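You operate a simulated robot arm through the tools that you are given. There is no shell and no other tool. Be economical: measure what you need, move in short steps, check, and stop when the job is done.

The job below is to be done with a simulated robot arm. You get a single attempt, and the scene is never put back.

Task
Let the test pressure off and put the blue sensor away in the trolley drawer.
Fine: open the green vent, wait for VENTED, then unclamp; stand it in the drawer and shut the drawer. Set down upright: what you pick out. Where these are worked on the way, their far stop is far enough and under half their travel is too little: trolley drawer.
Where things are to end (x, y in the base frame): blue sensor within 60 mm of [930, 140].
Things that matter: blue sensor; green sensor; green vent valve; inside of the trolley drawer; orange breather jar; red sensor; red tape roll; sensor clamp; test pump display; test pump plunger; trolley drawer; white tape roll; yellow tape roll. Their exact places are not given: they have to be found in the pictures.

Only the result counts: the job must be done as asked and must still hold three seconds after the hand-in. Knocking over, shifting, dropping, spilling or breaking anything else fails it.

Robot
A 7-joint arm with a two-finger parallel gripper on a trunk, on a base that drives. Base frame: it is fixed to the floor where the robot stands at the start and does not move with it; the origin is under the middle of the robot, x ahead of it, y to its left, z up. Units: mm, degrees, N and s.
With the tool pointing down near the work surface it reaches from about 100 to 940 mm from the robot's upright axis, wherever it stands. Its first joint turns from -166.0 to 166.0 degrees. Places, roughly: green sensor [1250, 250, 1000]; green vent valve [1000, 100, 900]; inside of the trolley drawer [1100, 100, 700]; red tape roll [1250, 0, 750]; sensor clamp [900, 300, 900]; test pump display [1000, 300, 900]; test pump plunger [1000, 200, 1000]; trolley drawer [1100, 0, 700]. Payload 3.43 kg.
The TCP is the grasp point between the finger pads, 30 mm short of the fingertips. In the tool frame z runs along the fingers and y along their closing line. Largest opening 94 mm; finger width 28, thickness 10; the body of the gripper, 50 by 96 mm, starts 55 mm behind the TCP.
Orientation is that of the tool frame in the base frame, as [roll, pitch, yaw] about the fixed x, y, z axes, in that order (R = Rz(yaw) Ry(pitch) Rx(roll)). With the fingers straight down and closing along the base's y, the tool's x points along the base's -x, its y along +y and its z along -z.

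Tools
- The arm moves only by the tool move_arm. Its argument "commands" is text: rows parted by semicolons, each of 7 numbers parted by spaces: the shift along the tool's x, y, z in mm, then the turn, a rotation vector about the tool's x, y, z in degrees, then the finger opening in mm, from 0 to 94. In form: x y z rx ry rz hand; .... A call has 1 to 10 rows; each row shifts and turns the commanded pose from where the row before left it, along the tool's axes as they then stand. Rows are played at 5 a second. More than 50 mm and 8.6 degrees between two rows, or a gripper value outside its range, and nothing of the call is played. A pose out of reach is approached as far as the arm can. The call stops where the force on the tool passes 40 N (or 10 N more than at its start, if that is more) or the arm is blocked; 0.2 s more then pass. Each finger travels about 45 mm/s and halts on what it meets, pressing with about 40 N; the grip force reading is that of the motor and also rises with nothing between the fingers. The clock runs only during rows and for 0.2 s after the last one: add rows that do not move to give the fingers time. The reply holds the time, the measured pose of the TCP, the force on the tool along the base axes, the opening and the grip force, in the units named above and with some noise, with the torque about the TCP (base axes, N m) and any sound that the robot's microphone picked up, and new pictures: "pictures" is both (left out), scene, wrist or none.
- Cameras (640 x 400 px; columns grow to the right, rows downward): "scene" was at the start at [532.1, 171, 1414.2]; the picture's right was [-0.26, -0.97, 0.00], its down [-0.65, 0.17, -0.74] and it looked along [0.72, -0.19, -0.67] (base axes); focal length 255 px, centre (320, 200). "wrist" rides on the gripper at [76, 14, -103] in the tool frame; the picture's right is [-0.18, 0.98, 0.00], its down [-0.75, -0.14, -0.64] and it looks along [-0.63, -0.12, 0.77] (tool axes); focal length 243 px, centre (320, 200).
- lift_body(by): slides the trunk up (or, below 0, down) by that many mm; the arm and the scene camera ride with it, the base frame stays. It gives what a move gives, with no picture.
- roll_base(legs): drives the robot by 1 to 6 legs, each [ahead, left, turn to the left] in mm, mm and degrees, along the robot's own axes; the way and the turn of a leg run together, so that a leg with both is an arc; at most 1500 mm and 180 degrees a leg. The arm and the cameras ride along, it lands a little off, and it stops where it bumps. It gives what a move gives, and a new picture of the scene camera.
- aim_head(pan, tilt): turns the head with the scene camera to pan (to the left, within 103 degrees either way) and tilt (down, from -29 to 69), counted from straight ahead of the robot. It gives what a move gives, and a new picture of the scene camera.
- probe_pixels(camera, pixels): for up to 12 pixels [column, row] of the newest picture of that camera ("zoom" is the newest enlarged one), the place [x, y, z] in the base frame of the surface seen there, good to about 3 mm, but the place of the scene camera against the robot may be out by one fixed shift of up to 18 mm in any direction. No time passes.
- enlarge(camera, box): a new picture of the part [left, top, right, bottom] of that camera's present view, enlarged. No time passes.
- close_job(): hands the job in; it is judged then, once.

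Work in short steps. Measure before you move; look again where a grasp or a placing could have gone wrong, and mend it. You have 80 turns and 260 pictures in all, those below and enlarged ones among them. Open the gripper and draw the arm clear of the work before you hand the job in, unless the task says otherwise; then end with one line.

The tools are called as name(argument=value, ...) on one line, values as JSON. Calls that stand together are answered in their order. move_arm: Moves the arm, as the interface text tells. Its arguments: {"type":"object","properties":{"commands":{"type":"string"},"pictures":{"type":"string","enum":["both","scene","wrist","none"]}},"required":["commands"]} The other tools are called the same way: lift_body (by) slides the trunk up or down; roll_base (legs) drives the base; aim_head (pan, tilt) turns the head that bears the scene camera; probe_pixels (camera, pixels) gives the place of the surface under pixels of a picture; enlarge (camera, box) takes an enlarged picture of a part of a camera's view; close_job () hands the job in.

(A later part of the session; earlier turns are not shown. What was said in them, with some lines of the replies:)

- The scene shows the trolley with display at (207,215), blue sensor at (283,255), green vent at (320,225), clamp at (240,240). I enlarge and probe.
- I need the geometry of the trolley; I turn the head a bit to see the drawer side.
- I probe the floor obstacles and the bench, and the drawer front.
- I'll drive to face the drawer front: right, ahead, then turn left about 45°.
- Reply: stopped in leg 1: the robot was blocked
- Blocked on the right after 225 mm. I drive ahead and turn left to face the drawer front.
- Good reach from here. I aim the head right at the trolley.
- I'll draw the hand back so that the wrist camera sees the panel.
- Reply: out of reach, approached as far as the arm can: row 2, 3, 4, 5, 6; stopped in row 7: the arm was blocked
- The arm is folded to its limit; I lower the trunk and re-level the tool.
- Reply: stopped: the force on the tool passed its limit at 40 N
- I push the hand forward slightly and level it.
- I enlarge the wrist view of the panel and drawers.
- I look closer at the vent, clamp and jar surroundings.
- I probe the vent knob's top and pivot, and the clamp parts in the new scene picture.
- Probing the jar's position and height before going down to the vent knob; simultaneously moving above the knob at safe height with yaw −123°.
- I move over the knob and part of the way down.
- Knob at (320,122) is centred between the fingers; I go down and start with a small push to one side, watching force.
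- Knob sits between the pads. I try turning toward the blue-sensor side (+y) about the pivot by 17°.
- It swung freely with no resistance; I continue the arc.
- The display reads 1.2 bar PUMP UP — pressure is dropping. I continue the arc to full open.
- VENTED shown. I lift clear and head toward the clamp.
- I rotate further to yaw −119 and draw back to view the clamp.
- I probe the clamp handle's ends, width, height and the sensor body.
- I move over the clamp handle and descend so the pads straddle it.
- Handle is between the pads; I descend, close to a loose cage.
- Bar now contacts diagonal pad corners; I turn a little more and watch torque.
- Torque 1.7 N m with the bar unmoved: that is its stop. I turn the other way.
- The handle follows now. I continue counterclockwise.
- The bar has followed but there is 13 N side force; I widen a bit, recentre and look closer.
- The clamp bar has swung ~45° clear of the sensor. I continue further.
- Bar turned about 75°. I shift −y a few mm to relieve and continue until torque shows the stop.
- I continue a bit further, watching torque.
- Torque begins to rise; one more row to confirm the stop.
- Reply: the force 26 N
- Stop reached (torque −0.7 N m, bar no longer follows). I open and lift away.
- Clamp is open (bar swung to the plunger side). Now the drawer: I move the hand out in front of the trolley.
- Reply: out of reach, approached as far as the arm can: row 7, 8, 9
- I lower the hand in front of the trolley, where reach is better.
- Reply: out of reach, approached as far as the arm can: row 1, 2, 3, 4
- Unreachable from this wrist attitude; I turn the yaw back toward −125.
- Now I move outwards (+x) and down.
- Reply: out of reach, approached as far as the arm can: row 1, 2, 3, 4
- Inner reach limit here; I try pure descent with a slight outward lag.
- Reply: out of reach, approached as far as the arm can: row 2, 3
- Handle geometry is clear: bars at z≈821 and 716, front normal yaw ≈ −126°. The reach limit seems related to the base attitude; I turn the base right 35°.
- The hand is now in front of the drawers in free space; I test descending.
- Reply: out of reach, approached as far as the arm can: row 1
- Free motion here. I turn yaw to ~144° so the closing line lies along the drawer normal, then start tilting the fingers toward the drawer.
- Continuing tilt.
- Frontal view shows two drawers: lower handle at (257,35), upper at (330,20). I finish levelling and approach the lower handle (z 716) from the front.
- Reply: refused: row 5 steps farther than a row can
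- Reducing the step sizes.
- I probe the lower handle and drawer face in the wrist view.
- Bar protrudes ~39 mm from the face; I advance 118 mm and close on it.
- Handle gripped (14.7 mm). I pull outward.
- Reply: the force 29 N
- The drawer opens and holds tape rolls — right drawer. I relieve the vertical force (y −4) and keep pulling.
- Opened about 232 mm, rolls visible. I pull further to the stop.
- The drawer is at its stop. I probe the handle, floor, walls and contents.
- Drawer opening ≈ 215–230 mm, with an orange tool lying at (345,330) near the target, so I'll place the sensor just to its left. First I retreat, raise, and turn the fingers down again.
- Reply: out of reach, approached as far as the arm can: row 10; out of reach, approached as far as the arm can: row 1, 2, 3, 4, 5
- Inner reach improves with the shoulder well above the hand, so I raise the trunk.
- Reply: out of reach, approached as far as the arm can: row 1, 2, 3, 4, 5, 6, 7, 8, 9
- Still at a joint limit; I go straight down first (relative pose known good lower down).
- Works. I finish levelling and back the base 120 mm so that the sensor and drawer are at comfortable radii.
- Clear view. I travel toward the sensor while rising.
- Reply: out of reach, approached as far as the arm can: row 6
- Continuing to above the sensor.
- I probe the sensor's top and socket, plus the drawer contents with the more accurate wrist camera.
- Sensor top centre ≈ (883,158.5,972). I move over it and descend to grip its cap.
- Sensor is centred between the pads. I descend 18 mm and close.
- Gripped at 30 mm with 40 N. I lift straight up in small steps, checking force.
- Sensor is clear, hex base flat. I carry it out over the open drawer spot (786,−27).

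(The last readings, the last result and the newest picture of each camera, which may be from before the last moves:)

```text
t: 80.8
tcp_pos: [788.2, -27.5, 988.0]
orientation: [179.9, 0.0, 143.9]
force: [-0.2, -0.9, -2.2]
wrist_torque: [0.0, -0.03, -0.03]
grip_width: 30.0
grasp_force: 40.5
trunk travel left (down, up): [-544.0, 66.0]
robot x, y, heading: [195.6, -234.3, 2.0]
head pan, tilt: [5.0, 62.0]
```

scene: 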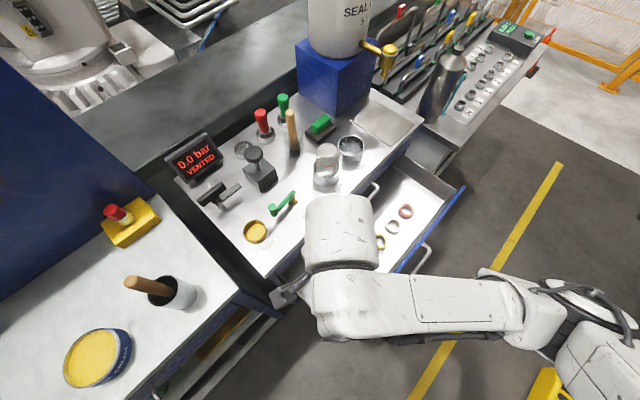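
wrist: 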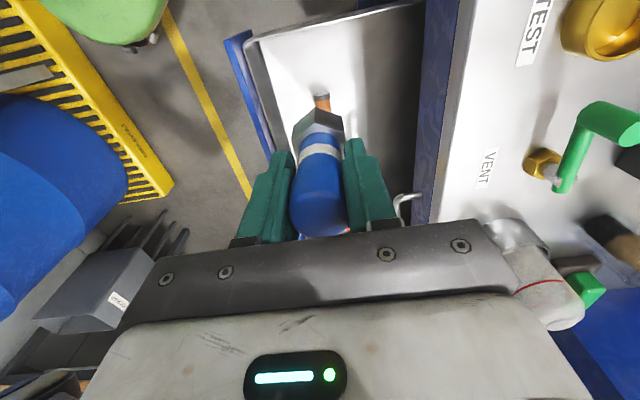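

I probe the drawer walls and the orange tool from here.

probe_pixels(camera="wrist", pixels=[[322, 97], [327, 106], [330, 17], [340, 40], [370, 20], [230, 60], [245, 60], [262, 50], [275, 75], [360, 110], [322, 125], [400, 100]])

```text
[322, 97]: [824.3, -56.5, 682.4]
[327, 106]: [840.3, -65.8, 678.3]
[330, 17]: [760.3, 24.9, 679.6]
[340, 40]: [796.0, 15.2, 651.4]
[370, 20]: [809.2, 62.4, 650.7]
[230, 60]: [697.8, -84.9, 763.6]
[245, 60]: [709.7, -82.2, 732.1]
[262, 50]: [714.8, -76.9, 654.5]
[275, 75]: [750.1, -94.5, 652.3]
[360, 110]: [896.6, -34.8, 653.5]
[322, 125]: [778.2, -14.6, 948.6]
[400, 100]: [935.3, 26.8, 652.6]
```

Clearances are good (orange tool starts ~25 mm beyond the hex base). I descend into the drawer.

move_arm(commands="0 0 45 0 0 0 20;0 0 45 0 0 0 20;0 0 45 0 0 0 20;0 0 45 0 0 0 20;0 0 40 0 0 0 20;0 0 18 0 0 0 20;0 0 0 0 0 0 20", pictures="both")

```text
t: 82.4
tcp_pos: [788.6, -26.2, 751.8]
orientation: [179.8, -0.1, 143.8]
force: [1.0, -0.3, -0.9]
wrist_torque: [0.01, 0.02, 0.02]
grip_width: 30.1
grasp_force: 39.5
trunk travel left (down, up): [-544.0, 66.0]
robot x, y, heading: [191.9, -241.7, 2.3]
head pan, tilt: [5.0, 62.0]
```

scene: 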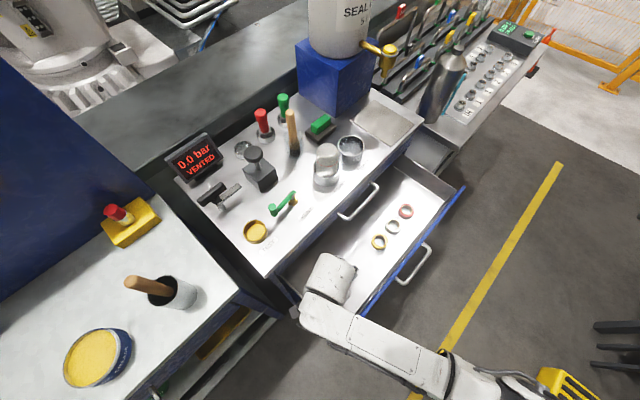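
wrist: 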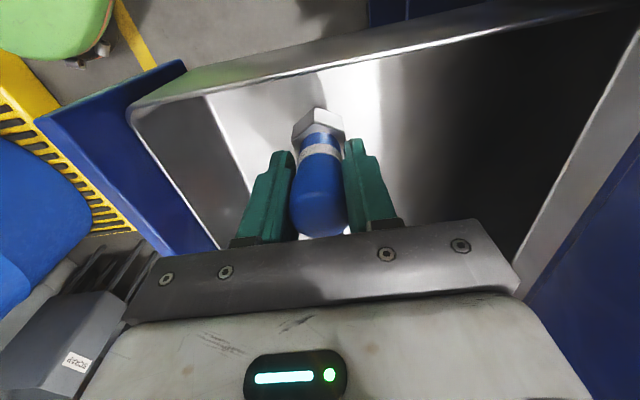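

Still free. I lower in small steps until contact.

move_arm(commands="0 0 8 0 0 0 20;0 0 8 0 0 0 20;0 0 6 0 0 0 20;0 0 4 0 0 0 20;0 0 0 0 0 0 20", pictures="none")

```text
t: 83.6
tcp_pos: [789.7, -26.0, 725.6]
orientation: [179.8, 0.0, 143.9]
force: [0.1, -1.0, -1.6]
wrist_torque: [-0.02, -0.01, -0.01]
grip_width: 30.0
grasp_force: 40.4
trunk travel left (down, up): [-544.0, 66.0]
robot x, y, heading: [192.3, -241.3, 2.4]
head pan, tilt: [5.0, 62.0]
```

move_arm(commands="0 0 3 0 0 0 20;0 0 3 0 0 0 20;0 0 3 0 0 0 20;0 0 0 0 0 0 20", pictures="wrist")

```text
t: 84.6
tcp_pos: [789.9, -25.8, 717.7]
orientation: [179.7, 0.0, 143.9]
force: [0.7, 0.4, 30.4]
wrist_torque: [-0.3, 0.15, 0.03]
grip_width: 30.4
grasp_force: 39.4
trunk travel left (down, up): [-544.0, 66.0]
robot x, y, heading: [192.9, -244.1, 2.2]
head pan, tilt: [5.0, 62.0]
```

wrist: 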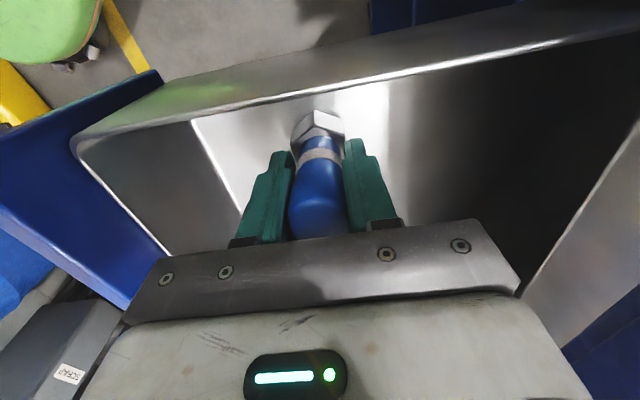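

Contact with the floor (30 N). I ease up 1 mm and open slowly, then withdraw.

move_arm(commands="0 0 -1 0 0 0 20;0 0 0 0 0 0 32;0 0 0 0 0 0 40;0 0 0 0 0 0 48;0 0 0 0 0 0 52;0 0 -20 0 0 0 52;0 0 -30 0 0 0 52;0 0 -40 0 0 0 52;0 0 -40 0 0 0 52", pictures="both")

```text
t: 86.6
tcp_pos: [787.1, -25.7, 846.9]
orientation: [-180.0, 0.1, 143.9]
force: [0.2, 0.4, -0.1]
wrist_torque: [0.0, -0.03, -0.01]
grip_width: 51.9
grasp_force: 0.1
trunk travel left (down, up): [-544.0, 66.0]
robot x, y, heading: [193.1, -237.7, 2.3]
head pan, tilt: [5.0, 62.0]
```

scene: 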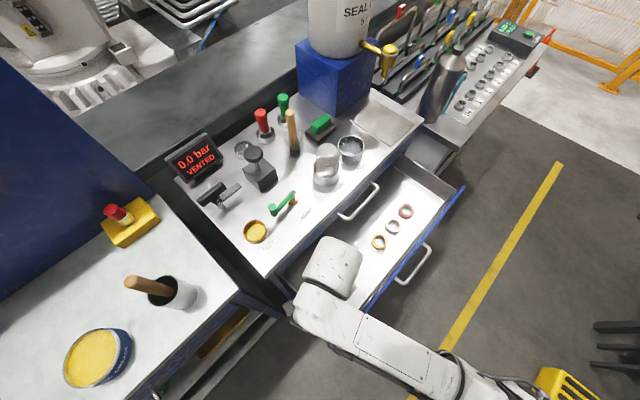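
wrist: 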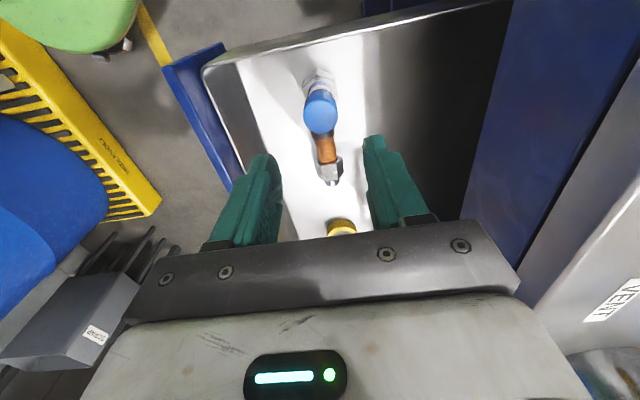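

The blue sensor stands upright at (320,105) beside the tool, rolls untouched. I check its place, then move the hand out in front of the drawer to push it shut.

probe_pixels(camera="wrist", pixels=[[321, 112], [318, 78], [327, 135], [190, 65], [225, 160]])

move_arm(commands="0 0 -15 0 0 0 52;-20 -30 0 0 0 0 52;-24 -30 0 0 0 0 52;-24 -30 0 0 0 0 52;-24 -30 0 0 0 0 52;-24 -30 0 0 0 0 52;-24 -30 0 0 0 0 52;-24 -30 0 0 0 0 52;-24 -35 0 0 0 0 52;-24 -35 0 0 0 0 52", pictures="scene")

```text
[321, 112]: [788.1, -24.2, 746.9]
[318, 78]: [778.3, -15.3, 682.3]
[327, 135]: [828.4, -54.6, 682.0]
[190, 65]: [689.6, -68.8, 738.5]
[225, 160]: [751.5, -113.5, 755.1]
```

```text
t: 88.8
tcp_pos: [795.2, -376.4, 861.2]
orientation: [179.8, 0.0, 143.8]
force: [0.4, 0.0, -0.7]
wrist_torque: [0.02, 0.03, 0.01]
grip_width: 51.8
grasp_force: 0.0
trunk travel left (down, up): [-544.0, 66.0]
robot x, y, heading: [193.9, -240.2, 2.6]
head pan, tilt: [5.0, 62.0]
```

scene: 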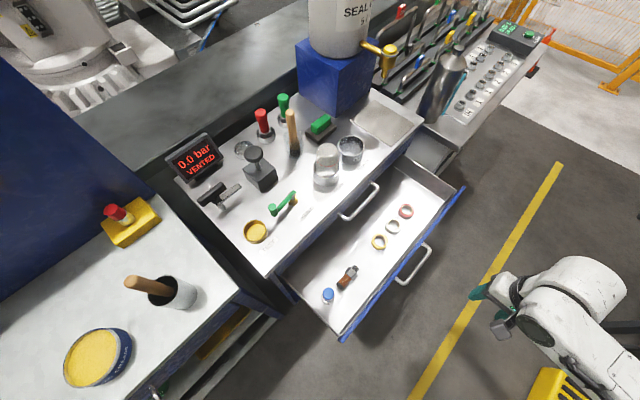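

Sensor stands at (328,295) in the drawer. I tilt the fingers to horizontal again.

move_arm(commands="0 0 0 -8.2 0 0 60;0 0 0 -8.2 0 0 60;0 0 0 -8.2 0 0 60;0 0 0 -8.2 0 0 60;0 0 0 -8.2 0 0 60;0 0 0 -8.2 0 0 60;0 0 0 -8.2 0 0 60;0 0 0 -8.2 0 0 60;0 0 0 -8.2 0 0 60;0 0 0 -8.2 0 0 60", pictures="none")

move_arm(commands="0 0 0 -7.9 0 0 60;0 -35 0 0 0 0 60;0 -35 0 0 0 0 60;0 -35 0 0 0 0 60;0 -30 0 0 0 0 60;0 -15 0 0 0 0 60;0 0 0 0 0 0 60", pictures="wrist")

```text
t: 91.0
tcp_pos: [796.2, -377.9, 861.5]
orientation: [97.8, 0.1, 143.9]
force: [0.2, 0.0, 0.2]
wrist_torque: [0.01, -0.01, -0.02]
grip_width: 60.2
grasp_force: 0.0
trunk travel left (down, up): [-544.0, 66.0]
robot x, y, heading: [193.2, -238.2, 2.4]
head pan, tilt: [5.0, 62.0]
```

```text
t: 92.6
tcp_pos: [797.9, -376.4, 726.1]
orientation: [89.8, 0.0, 143.9]
force: [-0.3, 0.1, 0.7]
wrist_torque: [0.01, 0.01, 0.03]
grip_width: 60.0
grasp_force: 0.1
out of reach, approached as far as the arm can: row 6
trunk travel left (down, up): [-544.0, 66.0]
robot x, y, heading: [192.8, -237.5, 2.5]
head pan, tilt: [5.0, 62.0]
```

wrist: 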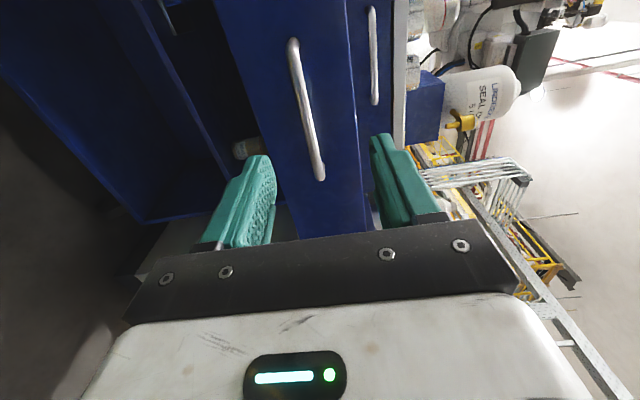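

Slightly high for the bar (z 712); I lower the trunk by 13 mm, and probe the handle.

lift_body(by=-13)

probe_pixels(camera="wrist", pixels=[[296, 60], [320, 170], [270, 100], [335, 100], [350, 80], [372, 50], [308, 115]])

```text
t: 93.2
tcp_pos: [796.4, -378.6, 713.1]
orientation: [89.9, 0.1, 144.0]
force: [0.1, -0.5, -0.2]
wrist_torque: [0.02, 0.02, 0.04]
grip_width: 59.9
grasp_force: 0.0
trunk travel left (down, up): [-531.0, 79.0]
robot x, y, heading: [190.6, -236.0, 2.5]
head pan, tilt: [5.0, 62.0]
```

```text
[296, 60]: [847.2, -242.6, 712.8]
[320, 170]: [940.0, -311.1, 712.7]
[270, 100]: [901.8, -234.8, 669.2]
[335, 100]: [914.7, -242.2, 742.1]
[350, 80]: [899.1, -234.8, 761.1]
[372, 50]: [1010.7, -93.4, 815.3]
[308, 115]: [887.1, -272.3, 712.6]
```

Opening d≈218 mm confirmed. I approach with pads straddling the bar (opening 44), slowing near contact.

move_arm(commands="0 0 40 0 0 0 44;0 0 40 0 0 0 44;0 0 35 0 0 0 44;0 0 20 0 0 0 44;0 0 8 0 0 0 44;0 0 5 0 0 0 44;0 0 5 0 0 0 44;0 0 5 0 0 0 44;0 0 8 0 0 0 44", pictures="both")

```text
t: 95.2
tcp_pos: [893.7, -243.1, 713.4]
orientation: [89.9, 0.0, 143.8]
force: [0.4, -0.1, 0.4]
wrist_torque: [-0.02, 0.03, -0.01]
grip_width: 44.0
grasp_force: 0.0
trunk travel left (down, up): [-531.0, 79.0]
robot x, y, heading: [193.9, -237.9, 2.3]
head pan, tilt: [5.0, 62.0]
```

scene: 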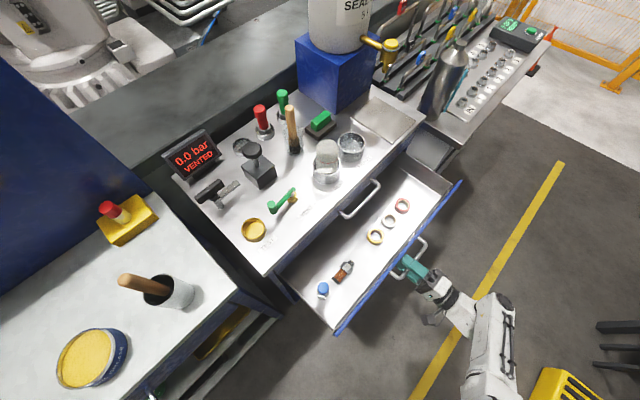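
wrist: 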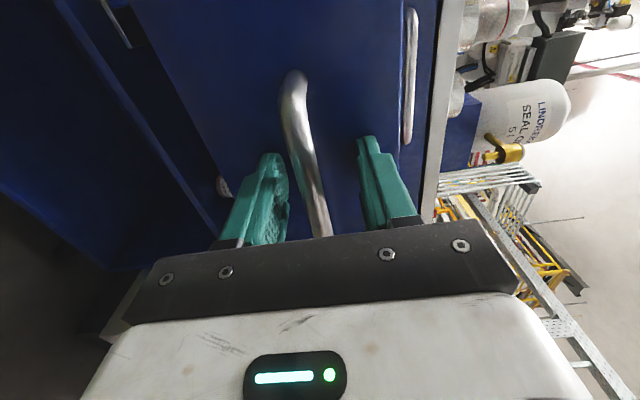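

In contact and pushing lightly. I continue at a steady 10 mm per row.

move_arm(commands="0 0 8 0 0 0 44;0 0 9 0 0 0 44;0 0 10 0 0 0 44;0 0 10 0 0 0 44;0 0 10 0 0 0 44;0 0 10 0 0 0 44;0 0 10 0 0 0 44;0 0 10 0 0 0 44;0 0 9 0 0 0 44;0 0 6 0 0 0 44", pictures="scene")

```text
t: 97.4
tcp_pos: [949.0, -169.3, 713.1]
orientation: [89.9, 0.0, 143.8]
force: [-0.5, -0.4, -0.6]
wrist_torque: [-0.03, -0.01, 0.01]
grip_width: 43.9
grasp_force: 0.0
trunk travel left (down, up): [-531.0, 79.0]
robot x, y, heading: [190.3, -237.3, 2.4]
head pan, tilt: [5.0, 62.0]
```

scene: 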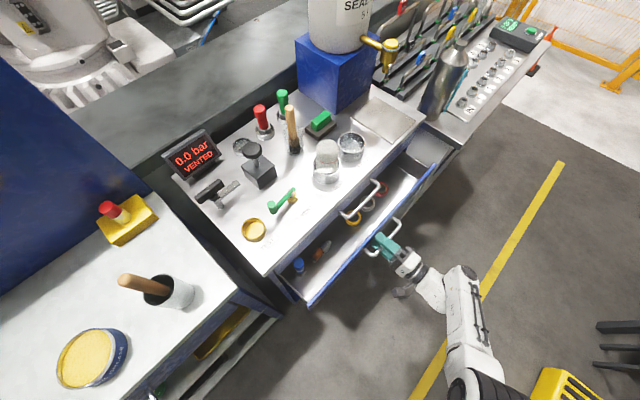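

The drawer is closing smoothly, sensor still upright at (298,265). I check it close before it goes under.

enlarge(camera="scene", box=[260, 220, 380, 310])

move_arm(commands="0 0 8 0 0 0 44;0 0 9 0 0 0 44;0 0 10 0 0 0 44;0 0 10 0 0 0 44;0 0 10 0 0 0 44;0 0 10 0 0 0 44;0 0 10 0 0 0 44;0 0 9 0 0 0 44;0 0 8 0 0 0 44;0 0 5 0 0 0 44", pictures="scene")

```text
4.44 times, centred on (320, 265) of scene
```

zoom: 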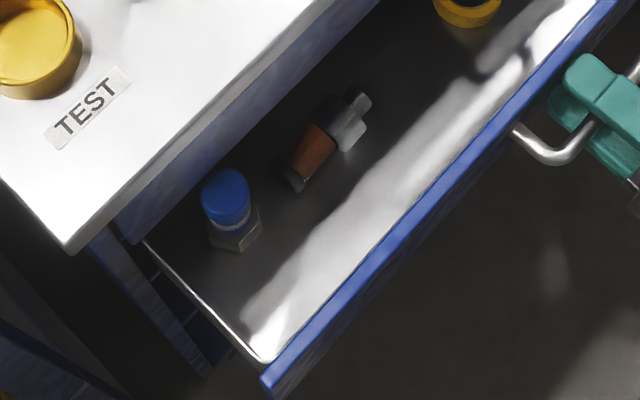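

```text
t: 99.6
tcp_pos: [999.2, -96.6, 717.0]
orientation: [89.8, -0.1, 143.9]
force: [0.6, -0.5, -0.2]
wrist_torque: [0.02, -0.01, -0.01]
grip_width: 44.0
grasp_force: 0.1
trunk travel left (down, up): [-531.0, 79.0]
robot x, y, heading: [190.9, -243.0, 2.3]
head pan, tilt: [5.0, 62.0]
```

scene: 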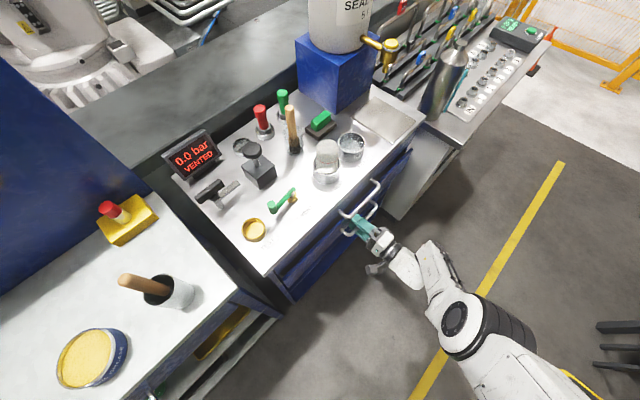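

About 20 mm remains; I push in 5 mm steps until it seats.

move_arm(commands="0 0 5 0 0 0 44;0 0 5 0 0 0 44;0 0 5 0 0 0 44;0 0 4 0 0 0 44;0 0 3 0 0 0 44;0 0 2 0 0 0 44;0 0 0 0 0 0 44", pictures="both")

```text
t: 101.2
tcp_pos: [1011.2, -79.3, 721.5]
orientation: [90.0, -0.1, 143.8]
force: [-15.3, -24.1, -2.2]
wrist_torque: [-0.4, -0.11, 0.38]
grip_width: 43.3
grasp_force: 0.0
out of reach, approached as far as the arm can: row 1, 4
trunk travel left (down, up): [-531.0, 79.0]
robot x, y, heading: [191.1, -235.4, 2.5]
head pan, tilt: [5.0, 62.0]
```

scene: 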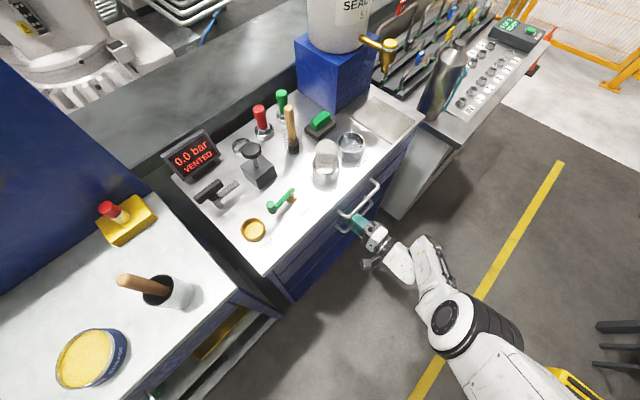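
wrist: 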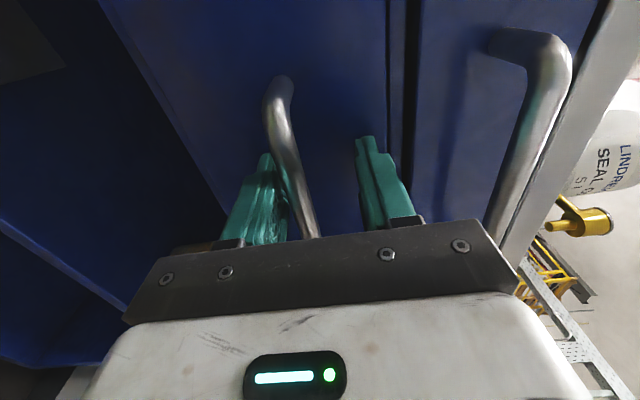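

Force 28 N at the seat, face flush (v≈−560). I verify with probes, then back off carefully.

probe_pixels(camera="wrist", pixels=[[340, 100], [350, 50], [430, 100], [430, 50]])

move_arm(commands="0 0 -5 0 0 0 44;0 -4 -15 0 0 0 44;0 -3 -25 0 0 0 44;0 0 -40 0 0 0 44;0 0 -40 0 0 0 44;0 0 -40 0 0 0 60;0 0 -30 0 0 0 60", pictures="both")

enlarge(camera="scene", box=[150, 80, 450, 310])

```text
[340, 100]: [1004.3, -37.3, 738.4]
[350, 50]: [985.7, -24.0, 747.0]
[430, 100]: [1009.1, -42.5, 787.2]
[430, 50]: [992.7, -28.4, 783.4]
```

```text
t: 103.0
tcp_pos: [867.9, -222.0, 685.3]
orientation: [95.2, 0.3, 152.2]
force: [-0.3, 0.2, 0.3]
wrist_torque: [0.0, 0.0, 0.0]
grip_width: 59.8
grasp_force: 0.1
out of reach, approached as far as the arm can: row 5, 6
trunk travel left (down, up): [-531.0, 79.0]
robot x, y, heading: [193.9, -237.2, 2.4]
head pan, tilt: [5.0, 62.0]
stopped in row 7: the arm was blocked; the commanded pose is now the measured one
```

scene: 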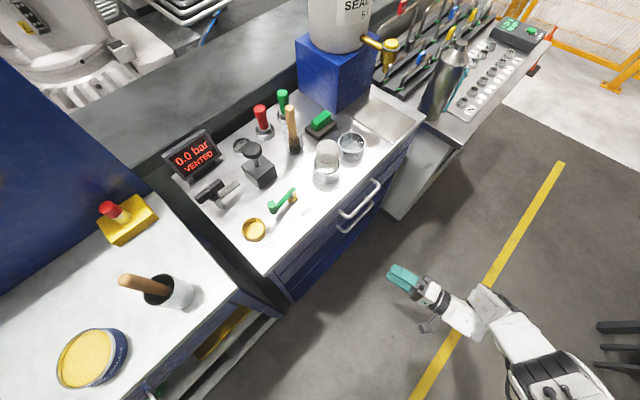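
wrist: 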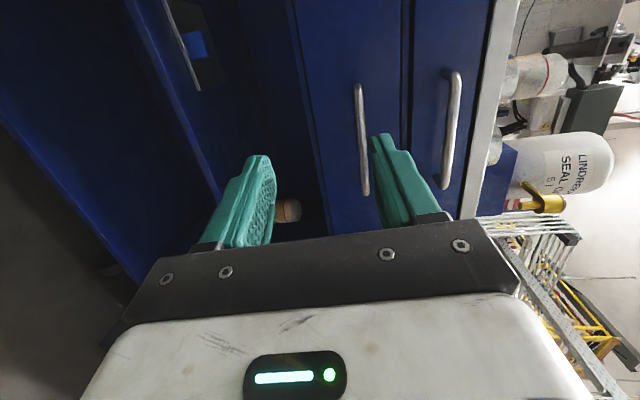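

```text
1.74 times, centred on (300, 195) of scene
```

zoom: 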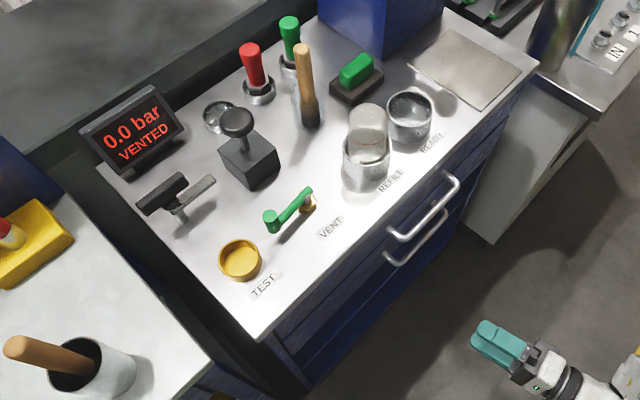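

The lower drawer's face is flush with the upper one. The display still reads 0.0 bar VENTED, the clamp is swung open, nothing else has moved, and the hand is open and clear, so I hand in.

close_job()

```text
The job is handed in.
```

I let the pressure off through the green vent until the display read VENTED, then unclamped the blue sensor, stood it in the lower trolley drawer and pushed the drawer shut. I estimate it sits about 15 mm from [930, 140]. It was upright when the drawer was about half shut, but I could not see it once the drawer closed.
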